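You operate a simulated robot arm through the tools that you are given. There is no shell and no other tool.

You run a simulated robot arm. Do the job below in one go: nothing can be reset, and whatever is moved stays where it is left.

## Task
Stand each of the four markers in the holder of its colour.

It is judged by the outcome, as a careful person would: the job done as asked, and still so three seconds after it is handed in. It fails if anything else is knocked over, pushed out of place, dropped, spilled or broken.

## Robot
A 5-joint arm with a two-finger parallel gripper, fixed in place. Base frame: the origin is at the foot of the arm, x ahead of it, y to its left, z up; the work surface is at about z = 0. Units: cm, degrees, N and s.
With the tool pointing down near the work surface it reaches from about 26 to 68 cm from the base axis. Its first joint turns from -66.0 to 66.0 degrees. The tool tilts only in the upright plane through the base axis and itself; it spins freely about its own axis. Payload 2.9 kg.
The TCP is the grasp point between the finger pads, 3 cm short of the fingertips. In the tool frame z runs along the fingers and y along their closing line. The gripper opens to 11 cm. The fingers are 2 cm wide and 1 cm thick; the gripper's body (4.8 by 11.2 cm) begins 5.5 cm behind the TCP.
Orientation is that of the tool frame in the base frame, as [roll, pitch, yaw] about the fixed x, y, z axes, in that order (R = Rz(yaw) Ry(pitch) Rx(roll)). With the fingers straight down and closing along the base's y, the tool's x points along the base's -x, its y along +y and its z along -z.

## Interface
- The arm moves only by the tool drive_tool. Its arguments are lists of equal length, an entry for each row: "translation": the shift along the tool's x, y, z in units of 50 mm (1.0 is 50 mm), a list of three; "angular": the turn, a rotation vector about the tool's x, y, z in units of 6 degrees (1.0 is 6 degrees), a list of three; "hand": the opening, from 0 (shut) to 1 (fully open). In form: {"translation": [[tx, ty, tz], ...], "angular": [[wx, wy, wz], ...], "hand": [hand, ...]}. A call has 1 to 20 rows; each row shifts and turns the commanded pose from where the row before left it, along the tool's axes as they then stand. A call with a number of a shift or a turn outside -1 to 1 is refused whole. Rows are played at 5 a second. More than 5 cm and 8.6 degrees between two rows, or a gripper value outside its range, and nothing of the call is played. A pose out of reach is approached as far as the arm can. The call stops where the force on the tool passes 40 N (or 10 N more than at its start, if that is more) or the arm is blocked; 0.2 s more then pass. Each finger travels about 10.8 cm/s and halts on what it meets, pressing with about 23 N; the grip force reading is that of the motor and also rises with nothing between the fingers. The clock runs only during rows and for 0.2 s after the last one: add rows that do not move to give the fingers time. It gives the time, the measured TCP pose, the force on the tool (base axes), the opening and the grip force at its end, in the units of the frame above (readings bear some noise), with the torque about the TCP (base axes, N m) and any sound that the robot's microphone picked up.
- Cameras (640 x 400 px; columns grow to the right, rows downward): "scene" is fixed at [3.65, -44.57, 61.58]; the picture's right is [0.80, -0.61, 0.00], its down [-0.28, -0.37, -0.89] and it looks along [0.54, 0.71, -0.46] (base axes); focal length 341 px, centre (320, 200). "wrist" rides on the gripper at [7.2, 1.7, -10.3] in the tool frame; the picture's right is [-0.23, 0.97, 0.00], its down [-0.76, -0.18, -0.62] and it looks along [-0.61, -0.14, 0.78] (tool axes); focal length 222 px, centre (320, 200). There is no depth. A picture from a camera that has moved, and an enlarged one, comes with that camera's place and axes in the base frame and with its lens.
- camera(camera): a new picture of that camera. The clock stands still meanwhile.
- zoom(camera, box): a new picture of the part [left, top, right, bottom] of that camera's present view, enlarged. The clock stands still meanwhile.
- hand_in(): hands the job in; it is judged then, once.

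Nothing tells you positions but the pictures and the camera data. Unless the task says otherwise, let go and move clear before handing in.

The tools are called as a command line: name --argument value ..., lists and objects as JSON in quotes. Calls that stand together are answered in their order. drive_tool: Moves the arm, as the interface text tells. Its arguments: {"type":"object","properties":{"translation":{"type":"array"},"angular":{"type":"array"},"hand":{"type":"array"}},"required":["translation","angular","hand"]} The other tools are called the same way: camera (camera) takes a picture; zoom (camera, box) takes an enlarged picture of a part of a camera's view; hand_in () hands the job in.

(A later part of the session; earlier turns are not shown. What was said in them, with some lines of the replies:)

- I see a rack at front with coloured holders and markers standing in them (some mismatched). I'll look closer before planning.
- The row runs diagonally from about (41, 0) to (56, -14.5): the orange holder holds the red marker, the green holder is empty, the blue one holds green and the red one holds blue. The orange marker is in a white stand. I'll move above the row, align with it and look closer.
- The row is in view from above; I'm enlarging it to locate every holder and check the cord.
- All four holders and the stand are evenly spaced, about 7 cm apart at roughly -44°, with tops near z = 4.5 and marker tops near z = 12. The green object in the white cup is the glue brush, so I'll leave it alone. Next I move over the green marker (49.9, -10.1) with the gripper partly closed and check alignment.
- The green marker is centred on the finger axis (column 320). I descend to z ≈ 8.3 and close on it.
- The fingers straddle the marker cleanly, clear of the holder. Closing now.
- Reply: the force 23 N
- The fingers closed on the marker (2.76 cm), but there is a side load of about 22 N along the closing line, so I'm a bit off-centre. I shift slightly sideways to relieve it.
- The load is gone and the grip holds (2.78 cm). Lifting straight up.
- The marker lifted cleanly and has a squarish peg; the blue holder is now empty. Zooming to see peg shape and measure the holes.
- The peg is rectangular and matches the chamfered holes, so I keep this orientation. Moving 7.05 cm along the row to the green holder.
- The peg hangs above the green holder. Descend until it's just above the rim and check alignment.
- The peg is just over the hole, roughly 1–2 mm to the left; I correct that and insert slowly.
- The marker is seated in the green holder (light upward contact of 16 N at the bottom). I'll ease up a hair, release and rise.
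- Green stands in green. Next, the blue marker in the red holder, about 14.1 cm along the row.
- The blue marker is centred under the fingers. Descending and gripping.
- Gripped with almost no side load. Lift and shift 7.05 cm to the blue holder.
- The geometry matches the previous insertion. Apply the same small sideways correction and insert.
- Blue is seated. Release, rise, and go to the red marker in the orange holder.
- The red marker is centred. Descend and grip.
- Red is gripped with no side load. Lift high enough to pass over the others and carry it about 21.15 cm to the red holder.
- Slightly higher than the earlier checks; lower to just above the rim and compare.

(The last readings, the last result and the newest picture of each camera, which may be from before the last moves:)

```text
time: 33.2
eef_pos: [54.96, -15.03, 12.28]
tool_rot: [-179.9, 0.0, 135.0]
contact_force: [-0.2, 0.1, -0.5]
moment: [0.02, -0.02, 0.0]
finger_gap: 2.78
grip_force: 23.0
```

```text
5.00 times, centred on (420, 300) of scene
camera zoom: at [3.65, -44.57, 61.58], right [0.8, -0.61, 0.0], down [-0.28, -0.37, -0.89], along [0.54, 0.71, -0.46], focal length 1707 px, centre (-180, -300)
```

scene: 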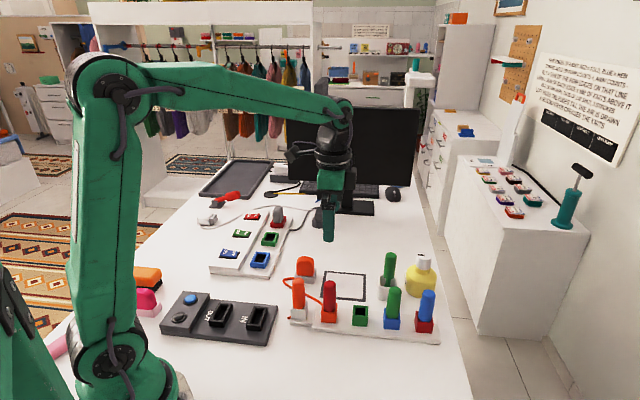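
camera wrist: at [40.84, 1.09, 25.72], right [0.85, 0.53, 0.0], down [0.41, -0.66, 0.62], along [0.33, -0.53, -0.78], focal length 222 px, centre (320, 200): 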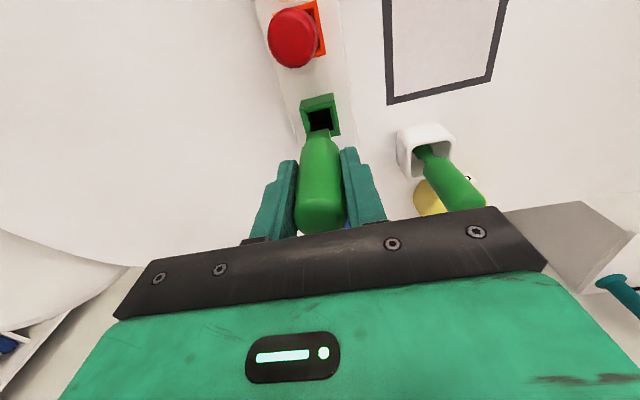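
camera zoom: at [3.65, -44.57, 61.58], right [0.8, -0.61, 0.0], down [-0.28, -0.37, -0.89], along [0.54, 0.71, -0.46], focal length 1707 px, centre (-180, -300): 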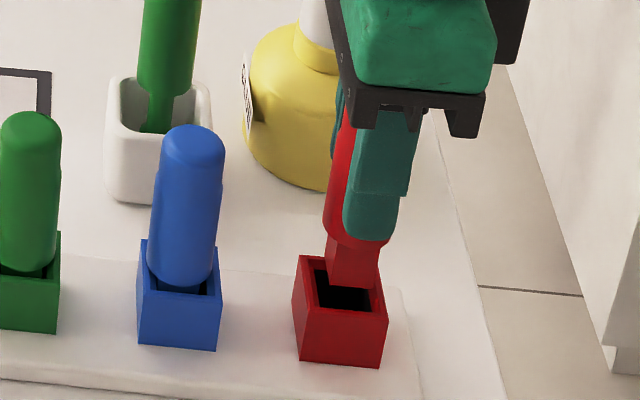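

Peg appears about 2 mm too far along the row and 1 mm left; correct and insert slowly.

drive_tool --translation '[[0.032, 0.02, 0], [0, 0, 0.1], [0, 0, 0.1], [0, 0, 0.1], [0, 0, 0.1], [0, 0, 0.1], [0, 0, 0.1], [0, 0, 0.1], [0, 0, 0.05], [0, 0, 0]]' --angular '[[0, 0, 0], [0, 0, 0], [0, 0, 0], [0, 0, 0], [0, 0, 0], [0, 0, 0], [0, 0, 0], [0, 0, 0], [0, 0, 0], [0, 0, 0]]' --hand '[0, 0, 0, 0, 0, 0, 0, 0, 0, 0]'

zoom --camera "wrist" --box '[240, 60, 400, 240]'

zoom --camera "scene" --box '[370, 250, 460, 340]'

```text
time: 35.4
eef_pos: [55.0, -15.02, 8.68]
tool_rot: [180.0, 0.1, 134.8]
contact_force: [-4.8, -8.8, 16.8]
moment: [-0.38, 0.3, 0.02]
finger_gap: 2.79
grip_force: 23.0
```

```text
2.22 times, centred on (320, 150) of wrist
camera zoom: at [50.87, -8.66, 18.93], right [0.85, 0.53, 0.0], down [0.41, -0.66, 0.62], along [0.33, -0.53, -0.78], focal length 494 px, centre (320, 311)
```

zoom: 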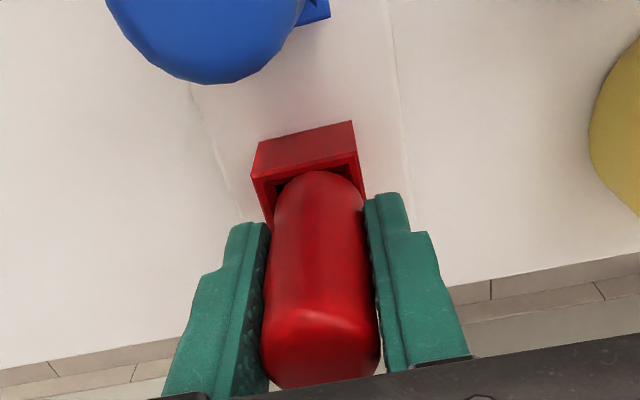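

```text
4.44 times, centred on (415, 295) of scene
camera zoom: at [3.64, -44.56, 61.59], right [0.8, -0.61, 0.0], down [-0.28, -0.37, -0.89], along [0.54, 0.71, -0.46], focal length 1517 px, centre (-102, -222)
```

zoom: 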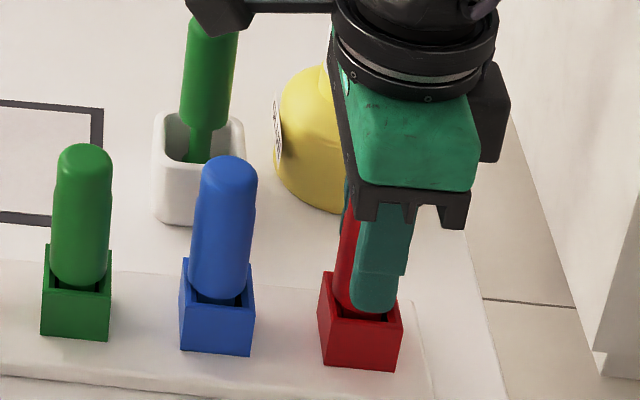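

Red is seated. Release, rise, and travel to the orange marker in the white stand.

drive_tool --translation '[[0, -0.01, -0.02], [0, 0, 0], [0, 0, 0], [0, 0, 0], [0, 0, -0.5], [0, 0, -0.7], [0, 0, -0.7], [0.4, -0.03, 0], [0.7, 0, 0], [0.9, 0, 0], [0.9, 0, 0], [0.9, 0, 0], [0.9, 0, 0], [0.6, 0, 0], [0.3, 0, 0], [0, 0, 0]]' --angular '[[0, 0, 0], [0, 0, 0], [0, 0, 0], [0, 0, 0], [0, 0, 0], [0, 0, 0], [0, 0, 0], [0, 0, 0], [0, 0, 0], [0, 0, 0], [0, 0, 0], [0, 0, 0], [0, 0, 0], [0, 0, 0], [0, 0, 0], [0, 0, 0]]' --hand '[0, 0.4, 0.55, 0.55, 0.55, 0.55, 0.55, 0.55, 0.55, 0.55, 0.55, 0.55, 0.55, 0.55, 0.55, 0.55]'

zoom --camera "wrist" --box '[210, 0, 430, 220]'

zoom --camera "scene" --box '[260, 200, 440, 350]'

```text
time: 38.8
eef_pos: [34.79, 4.74, 18.02]
tool_rot: [180.0, 0.0, 135.1]
contact_force: [-0.6, -0.4, -1.1]
moment: [0.01, 0.01, 0.05]
finger_gap: 6.04
grip_force: 0.0
```

```text
1.82 times, centred on (320, 110) of wrist
camera zoom: at [30.82, 11.05, 28.43], right [0.85, 0.53, 0.0], down [0.41, -0.66, 0.62], along [0.33, -0.53, -0.78], focal length 404 px, centre (320, 364)
```

zoom: 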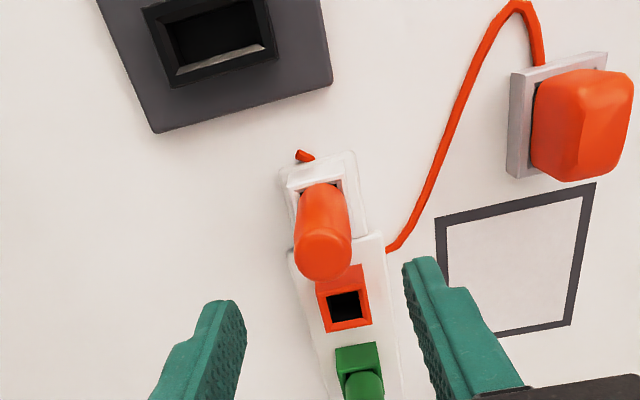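

```text
2.67 times, centred on (350, 275) of scene
camera zoom: at [3.65, -44.56, 61.58], right [0.8, -0.61, 0.0], down [-0.28, -0.37, -0.89], along [0.54, 0.71, -0.46], focal length 910 px, centre (240, 0)
```

zoom: 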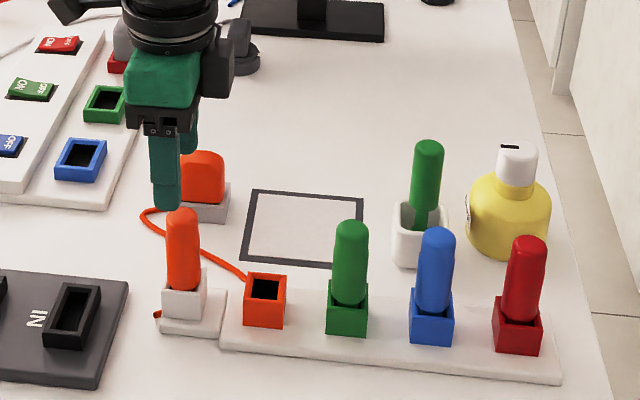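

The orange marker is centred under the gripper, and its stand is clear of neighbours. Descend and grip.

drive_tool --translation '[[0, 0, 0.5], [0, 0, 0.5], [0, 0, 0.5], [0, 0, 0.43], [0, 0, 0]]' --angular '[[0, 0, 0], [0, 0, 0], [0, 0, 0], [0, 0, 0], [0, 0, 0]]' --hand '[0.55, 0.55, 0.55, 0.55, 0.55]'

zoom --camera "wrist" --box '[220, 0, 420, 240]'

zoom --camera "scene" --box '[270, 240, 370, 340]'

```text
time: 40.0
eef_pos: [34.85, 4.77, 8.31]
tool_rot: [-180.0, 0.0, 135.1]
contact_force: [0.0, -0.2, -0.8]
moment: [0.03, -0.04, 0.01]
finger_gap: 6.08
grip_force: 0.0
```

```text
1.67 times, centred on (320, 120) of wrist
camera zoom: at [30.9, 11.09, 18.7], right [0.85, 0.53, 0.0], down [0.41, -0.66, 0.62], along [0.33, -0.53, -0.78], focal length 370 px, centre (320, 333)
```

zoom: 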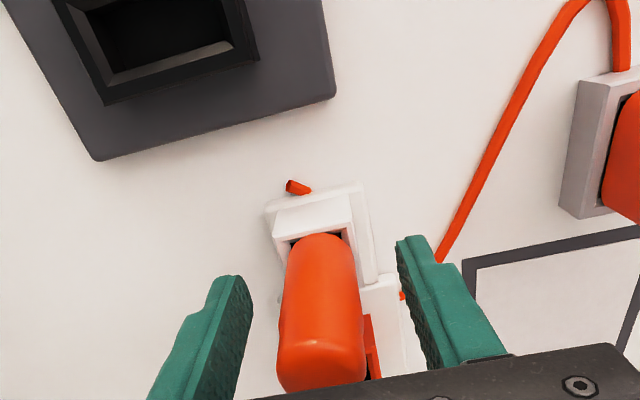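

```text
4.00 times, centred on (320, 290) of scene
camera zoom: at [3.65, -44.57, 61.58], right [0.8, -0.61, 0.0], down [-0.28, -0.37, -0.89], along [0.54, 0.71, -0.46], focal length 1366 px, centre (320, -160)
```

zoom: 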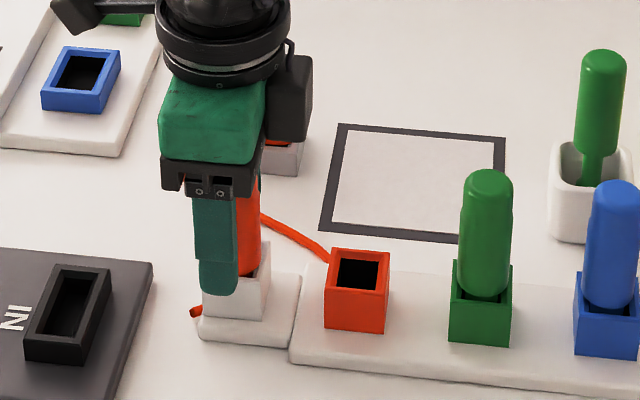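

Well centred. Close gently.

drive_tool --translation '[[0, 0, 0], [0, 0, 0], [0, 0, 0], [0, 0, 0], [0, 0, 0], [0, 0, 0]]' --angular '[[0, 0, 0], [0, 0, 0], [0, 0, 0], [0, 0, 0], [0, 0, 0], [0, 0, 0]]' --hand '[0.45, 0.36, 0.3, 0.25, 0, 0]'

zoom --camera "wrist" --box '[220, 0, 420, 240]'

zoom --camera "scene" --box '[270, 240, 370, 340]'

```text
time: 41.4
eef_pos: [34.87, 4.75, 8.44]
tool_rot: [-180.0, 0.0, 135.0]
contact_force: [0.2, -0.8, -0.7]
moment: [0.11, -0.07, 0.02]
finger_gap: 2.77
grip_force: 23.2
```

```text
1.67 times, centred on (320, 120) of wrist
camera zoom: at [30.91, 11.08, 18.73], right [0.85, 0.53, 0.0], down [0.41, -0.66, 0.62], along [0.33, -0.53, -0.78], focal length 370 px, centre (320, 333)
```

zoom: 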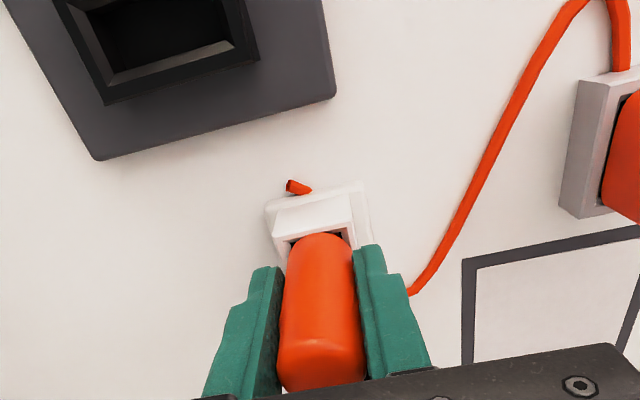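

```text
4.00 times, centred on (320, 290) of scene
camera zoom: at [3.65, -44.57, 61.58], right [0.8, -0.61, 0.0], down [-0.28, -0.37, -0.89], along [0.54, 0.71, -0.46], focal length 1366 px, centre (320, -160)
```

zoom: 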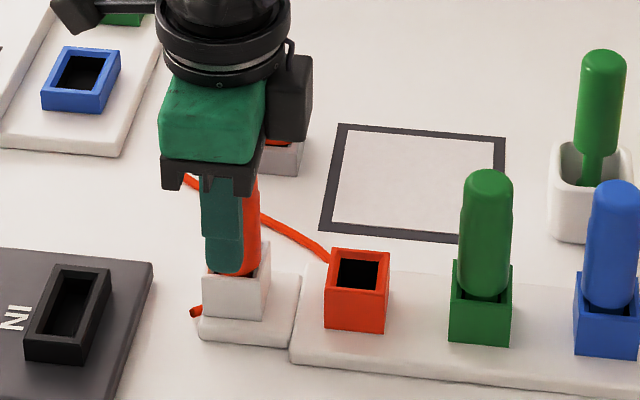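

Gripped with no side load. Lift a little first and check the stand stays put.

drive_tool --translation '[[0, 0, -0.1], [0, 0, -0.2], [0, 0, -0.3], [0, 0, -0.4], [0, 0, -0.3], [0, 0, 0]]' --angular '[[0, 0, 0], [0, 0, 0], [0, 0, 0], [0, 0, 0], [0, 0, 0], [0, 0, 0]]' --hand '[0, 0, 0, 0, 0, 0]'

camera --camera "wrist"

zoom --camera "scene" --box '[270, 230, 370, 340]'

```text
time: 42.8
eef_pos: [34.91, 4.87, 14.92]
tool_rot: [180.0, 0.1, 135.0]
contact_force: [0.2, -0.3, -0.4]
moment: [0.0, 0.02, 0.03]
finger_gap: 2.76
grip_force: 23.3
```

```text
taken
camera wrist: at [30.91, 11.07, 25.33], right [0.85, 0.53, 0.0], down [0.41, -0.66, 0.62], along [0.33, -0.53, -0.78], focal length 222 px, centre (320, 200)
```

wrist: 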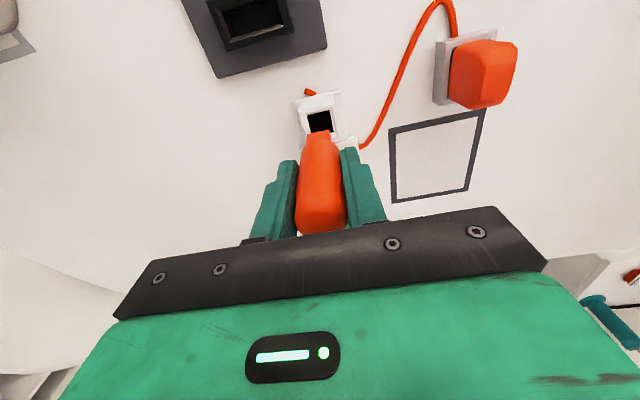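

```text
3.64 times, centred on (320, 285) of scene
camera zoom: at [3.65, -44.57, 61.58], right [0.8, -0.61, 0.0], down [-0.28, -0.37, -0.89], along [0.54, 0.71, -0.46], focal length 1241 px, centre (320, -109)
```

zoom: 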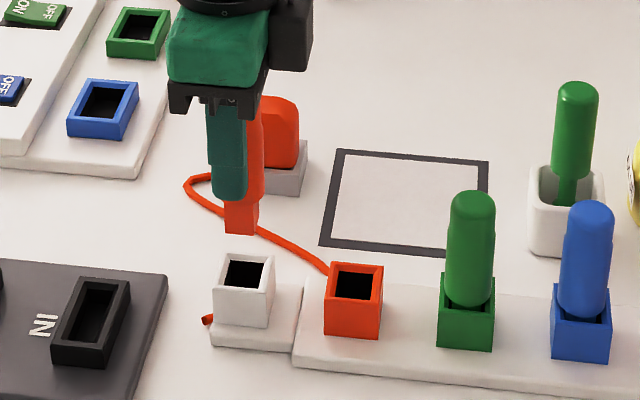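

The stand stayed put and the marker is free of the cord. Move 7 cm to the orange holder and check above the rim.

drive_tool --translation '[[-0.3, 0.01, 0], [-0.4, 0, 0], [-0.4, 0, 0], [-0.3, 0, 0], [0, 0, 0.2], [0, 0, 0.2], [0, 0, 0.14], [0, 0, 0]]' --angular '[[0, 0, 0], [0, 0, 0], [0, 0, 0], [0, 0, 0], [0, 0, 0], [0, 0, 0], [0, 0, 0], [0, 0, 0]]' --hand '[0, 0, 0, 0, 0, 0, 0, 0]'

zoom --camera "wrist" --box '[260, 60, 380, 180]'

zoom --camera "scene" --box '[290, 255, 370, 335]'

```text
time: 44.6
eef_pos: [39.79, -0.2, 12.26]
tool_rot: [-180.0, 0.0, 135.0]
contact_force: [-0.1, 0.4, -0.7]
moment: [0.0, -0.02, 0.01]
finger_gap: 2.77
grip_force: 22.7
```

```text
3.33 times, centred on (320, 120) of wrist
camera zoom: at [35.87, 6.11, 22.56], right [0.85, 0.53, 0.0], down [0.41, -0.66, 0.62], along [0.33, -0.53, -0.78], focal length 740 px, centre (320, 467)
```

zoom: 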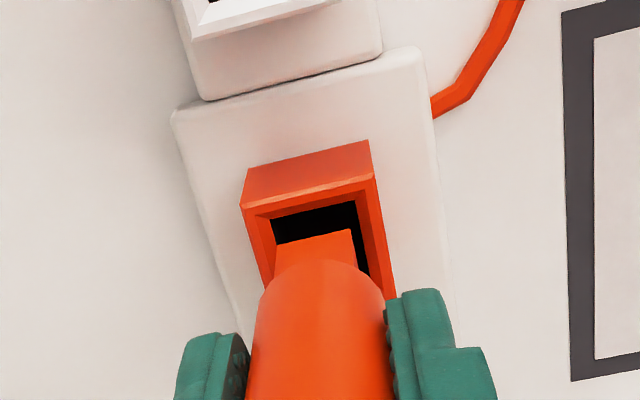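

```text
5.00 times, centred on (330, 295) of scene
camera zoom: at [3.65, -44.57, 61.58], right [0.8, -0.61, 0.0], down [-0.28, -0.37, -0.89], along [0.54, 0.71, -0.46], focal length 1707 px, centre (270, -275)
```

zoom: 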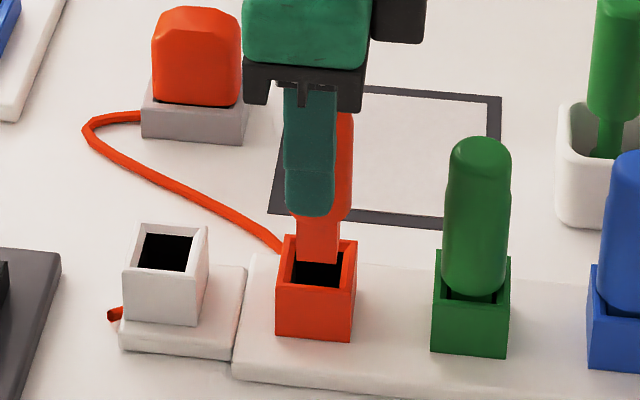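

Alignment matches the earlier good insertions. Apply the small sideways correction and insert.

drive_tool --translation '[[0, 0.025, 0], [0, 0, 0.1], [0, 0, 0.1], [0, 0, 0.1], [0, 0, 0.1], [0, 0, 0.1], [0, 0, 0.1], [0, 0, 0.1], [0, 0, 0.05], [0, 0, 0]]' --angular '[[0, 0, 0], [0, 0, 0], [0, 0, 0], [0, 0, 0], [0, 0, 0], [0, 0, 0], [0, 0, 0], [0, 0, 0], [0, 0, 0], [0, 0, 0]]' --hand '[0, 0, 0, 0, 0, 0, 0, 0, 0, 0]'

zoom --camera "wrist" --box '[240, 60, 400, 240]'

zoom --camera "scene" --box '[280, 245, 380, 345]'

```text
time: 46.8
eef_pos: [39.97, -0.24, 8.49]
tool_rot: [180.0, 0.0, 134.9]
contact_force: [-5.0, -8.5, 16.5]
moment: [-0.46, 0.23, 0.03]
finger_gap: 2.75
grip_force: 22.9
```

```text
2.22 times, centred on (320, 150) of wrist
camera zoom: at [35.98, 6.19, 18.85], right [0.85, 0.53, 0.0], down [0.41, -0.66, 0.62], along [0.33, -0.53, -0.78], focal length 494 px, centre (320, 311)
```

zoom: 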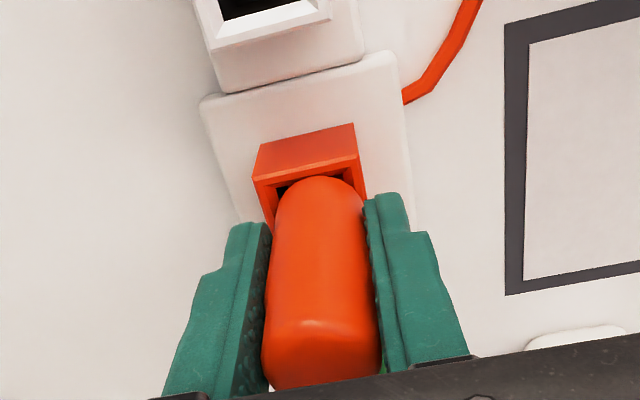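

```text
4.00 times, centred on (330, 295) of scene
camera zoom: at [3.64, -44.57, 61.58], right [0.8, -0.61, 0.0], down [-0.28, -0.37, -0.89], along [0.54, 0.71, -0.46], focal length 1366 px, centre (280, -180)
```

zoom: 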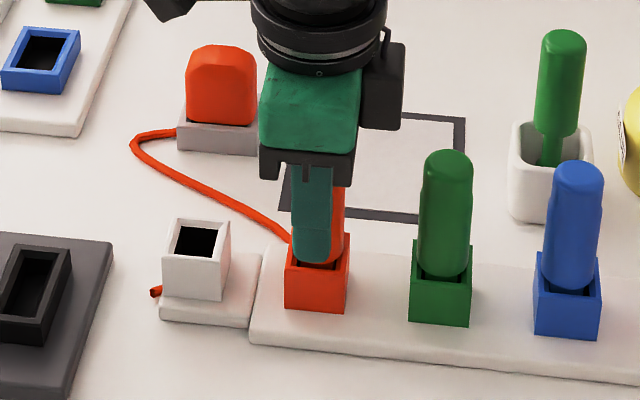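

Orange is seated. Release, rise clear, and inspect everything.

drive_tool --translation '[[0, -0.01, -0.02], [0, 0, 0], [0, 0, 0], [0, 0, 0], [0, 0, -0.5], [0, 0, -0.7], [0, 0, -0.8], [0, 0, -0.9], [0, 0, -0.9], [0, 0.8, 0], [0, 0.8, 0], [0, 0, 0], [0, 0, 0]]' --angular '[[0, 0, 0], [0, 0, 0], [0, 0, 0], [0, 0, 0], [0, 0, 0], [0, 0, 0], [0, 0, 0], [0, 0, 0], [0, 0, 0], [0, 0, 0], [0, 0, 0], [0, 0, 0], [0, 0, 0]]' --hand '[0, 0.4, 0.55, 0.55, 0.55, 0.55, 0.55, 0.55, 0.55, 0.55, 0.55, 0.55, 0.55]'

zoom --camera "scene" --box '[270, 230, 450, 350]'

camera --camera "wrist"

camera --camera "scene"

```text
time: 49.6
eef_pos: [45.46, 5.66, 27.49]
tool_rot: [-180.0, 0.0, 135.0]
contact_force: [-0.3, -0.3, 1.2]
moment: [-0.02, -0.03, -0.04]
finger_gap: 6.06
grip_force: 0.1
```

```text
3.33 times, centred on (360, 290) of scene
camera zoom: at [3.65, -44.56, 61.58], right [0.8, -0.61, 0.0], down [-0.28, -0.37, -0.89], along [0.54, 0.71, -0.46], focal length 1138 px, centre (187, -100)
```

zoom: 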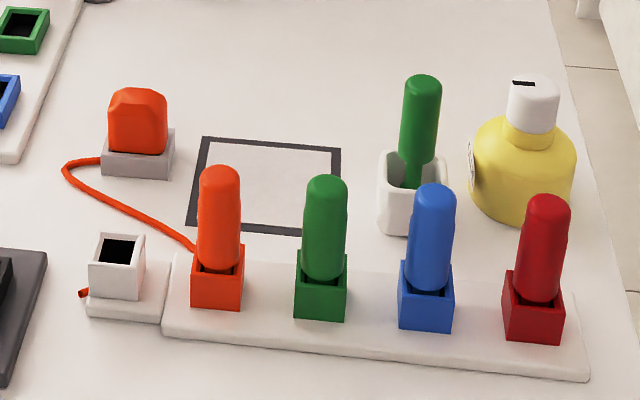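

```text
taken
camera wrist: at [41.51, 11.97, 37.89], right [0.85, 0.53, 0.0], down [0.41, -0.66, 0.62], along [0.33, -0.53, -0.78], focal length 222 px, centre (320, 200)
```

wrist: 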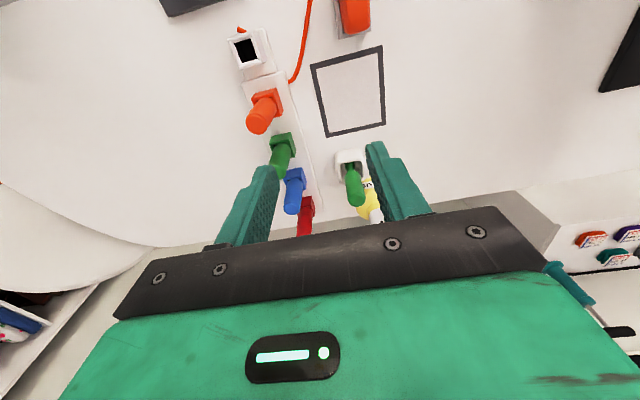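

```text
taken
```

scene: 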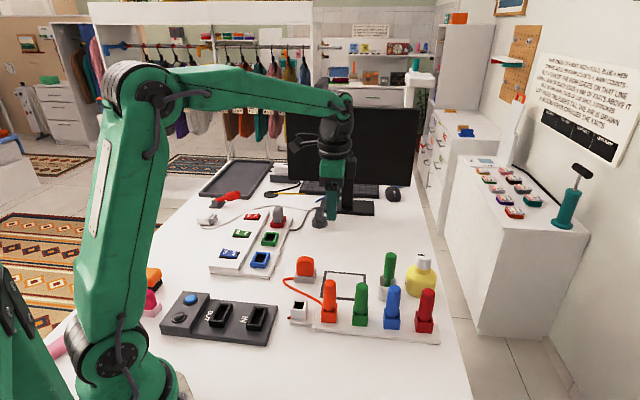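

All four markers stand in the holders of their colour, nothing else has moved, and the gripper is empty and clear. Handing in.

hand_in

```text
The job is handed in.
```

All four markers (orange, green, blue and red) now stand upright in the holders of their own colour. The job is handed in.

- **Insertion:** Each marker went down to the bottom of its holder with only light contact. In the last pictures they stand straight.
- **Surroundings:** The white stand that held the orange marker stayed where it was. The glue brush, the bottle and the orange cord show no sign of having moved.
- **Arm:** The gripper is empty and parked well above the row.

I took the green object in the white cup to be the glue brush, not a marker, so I left it alone.
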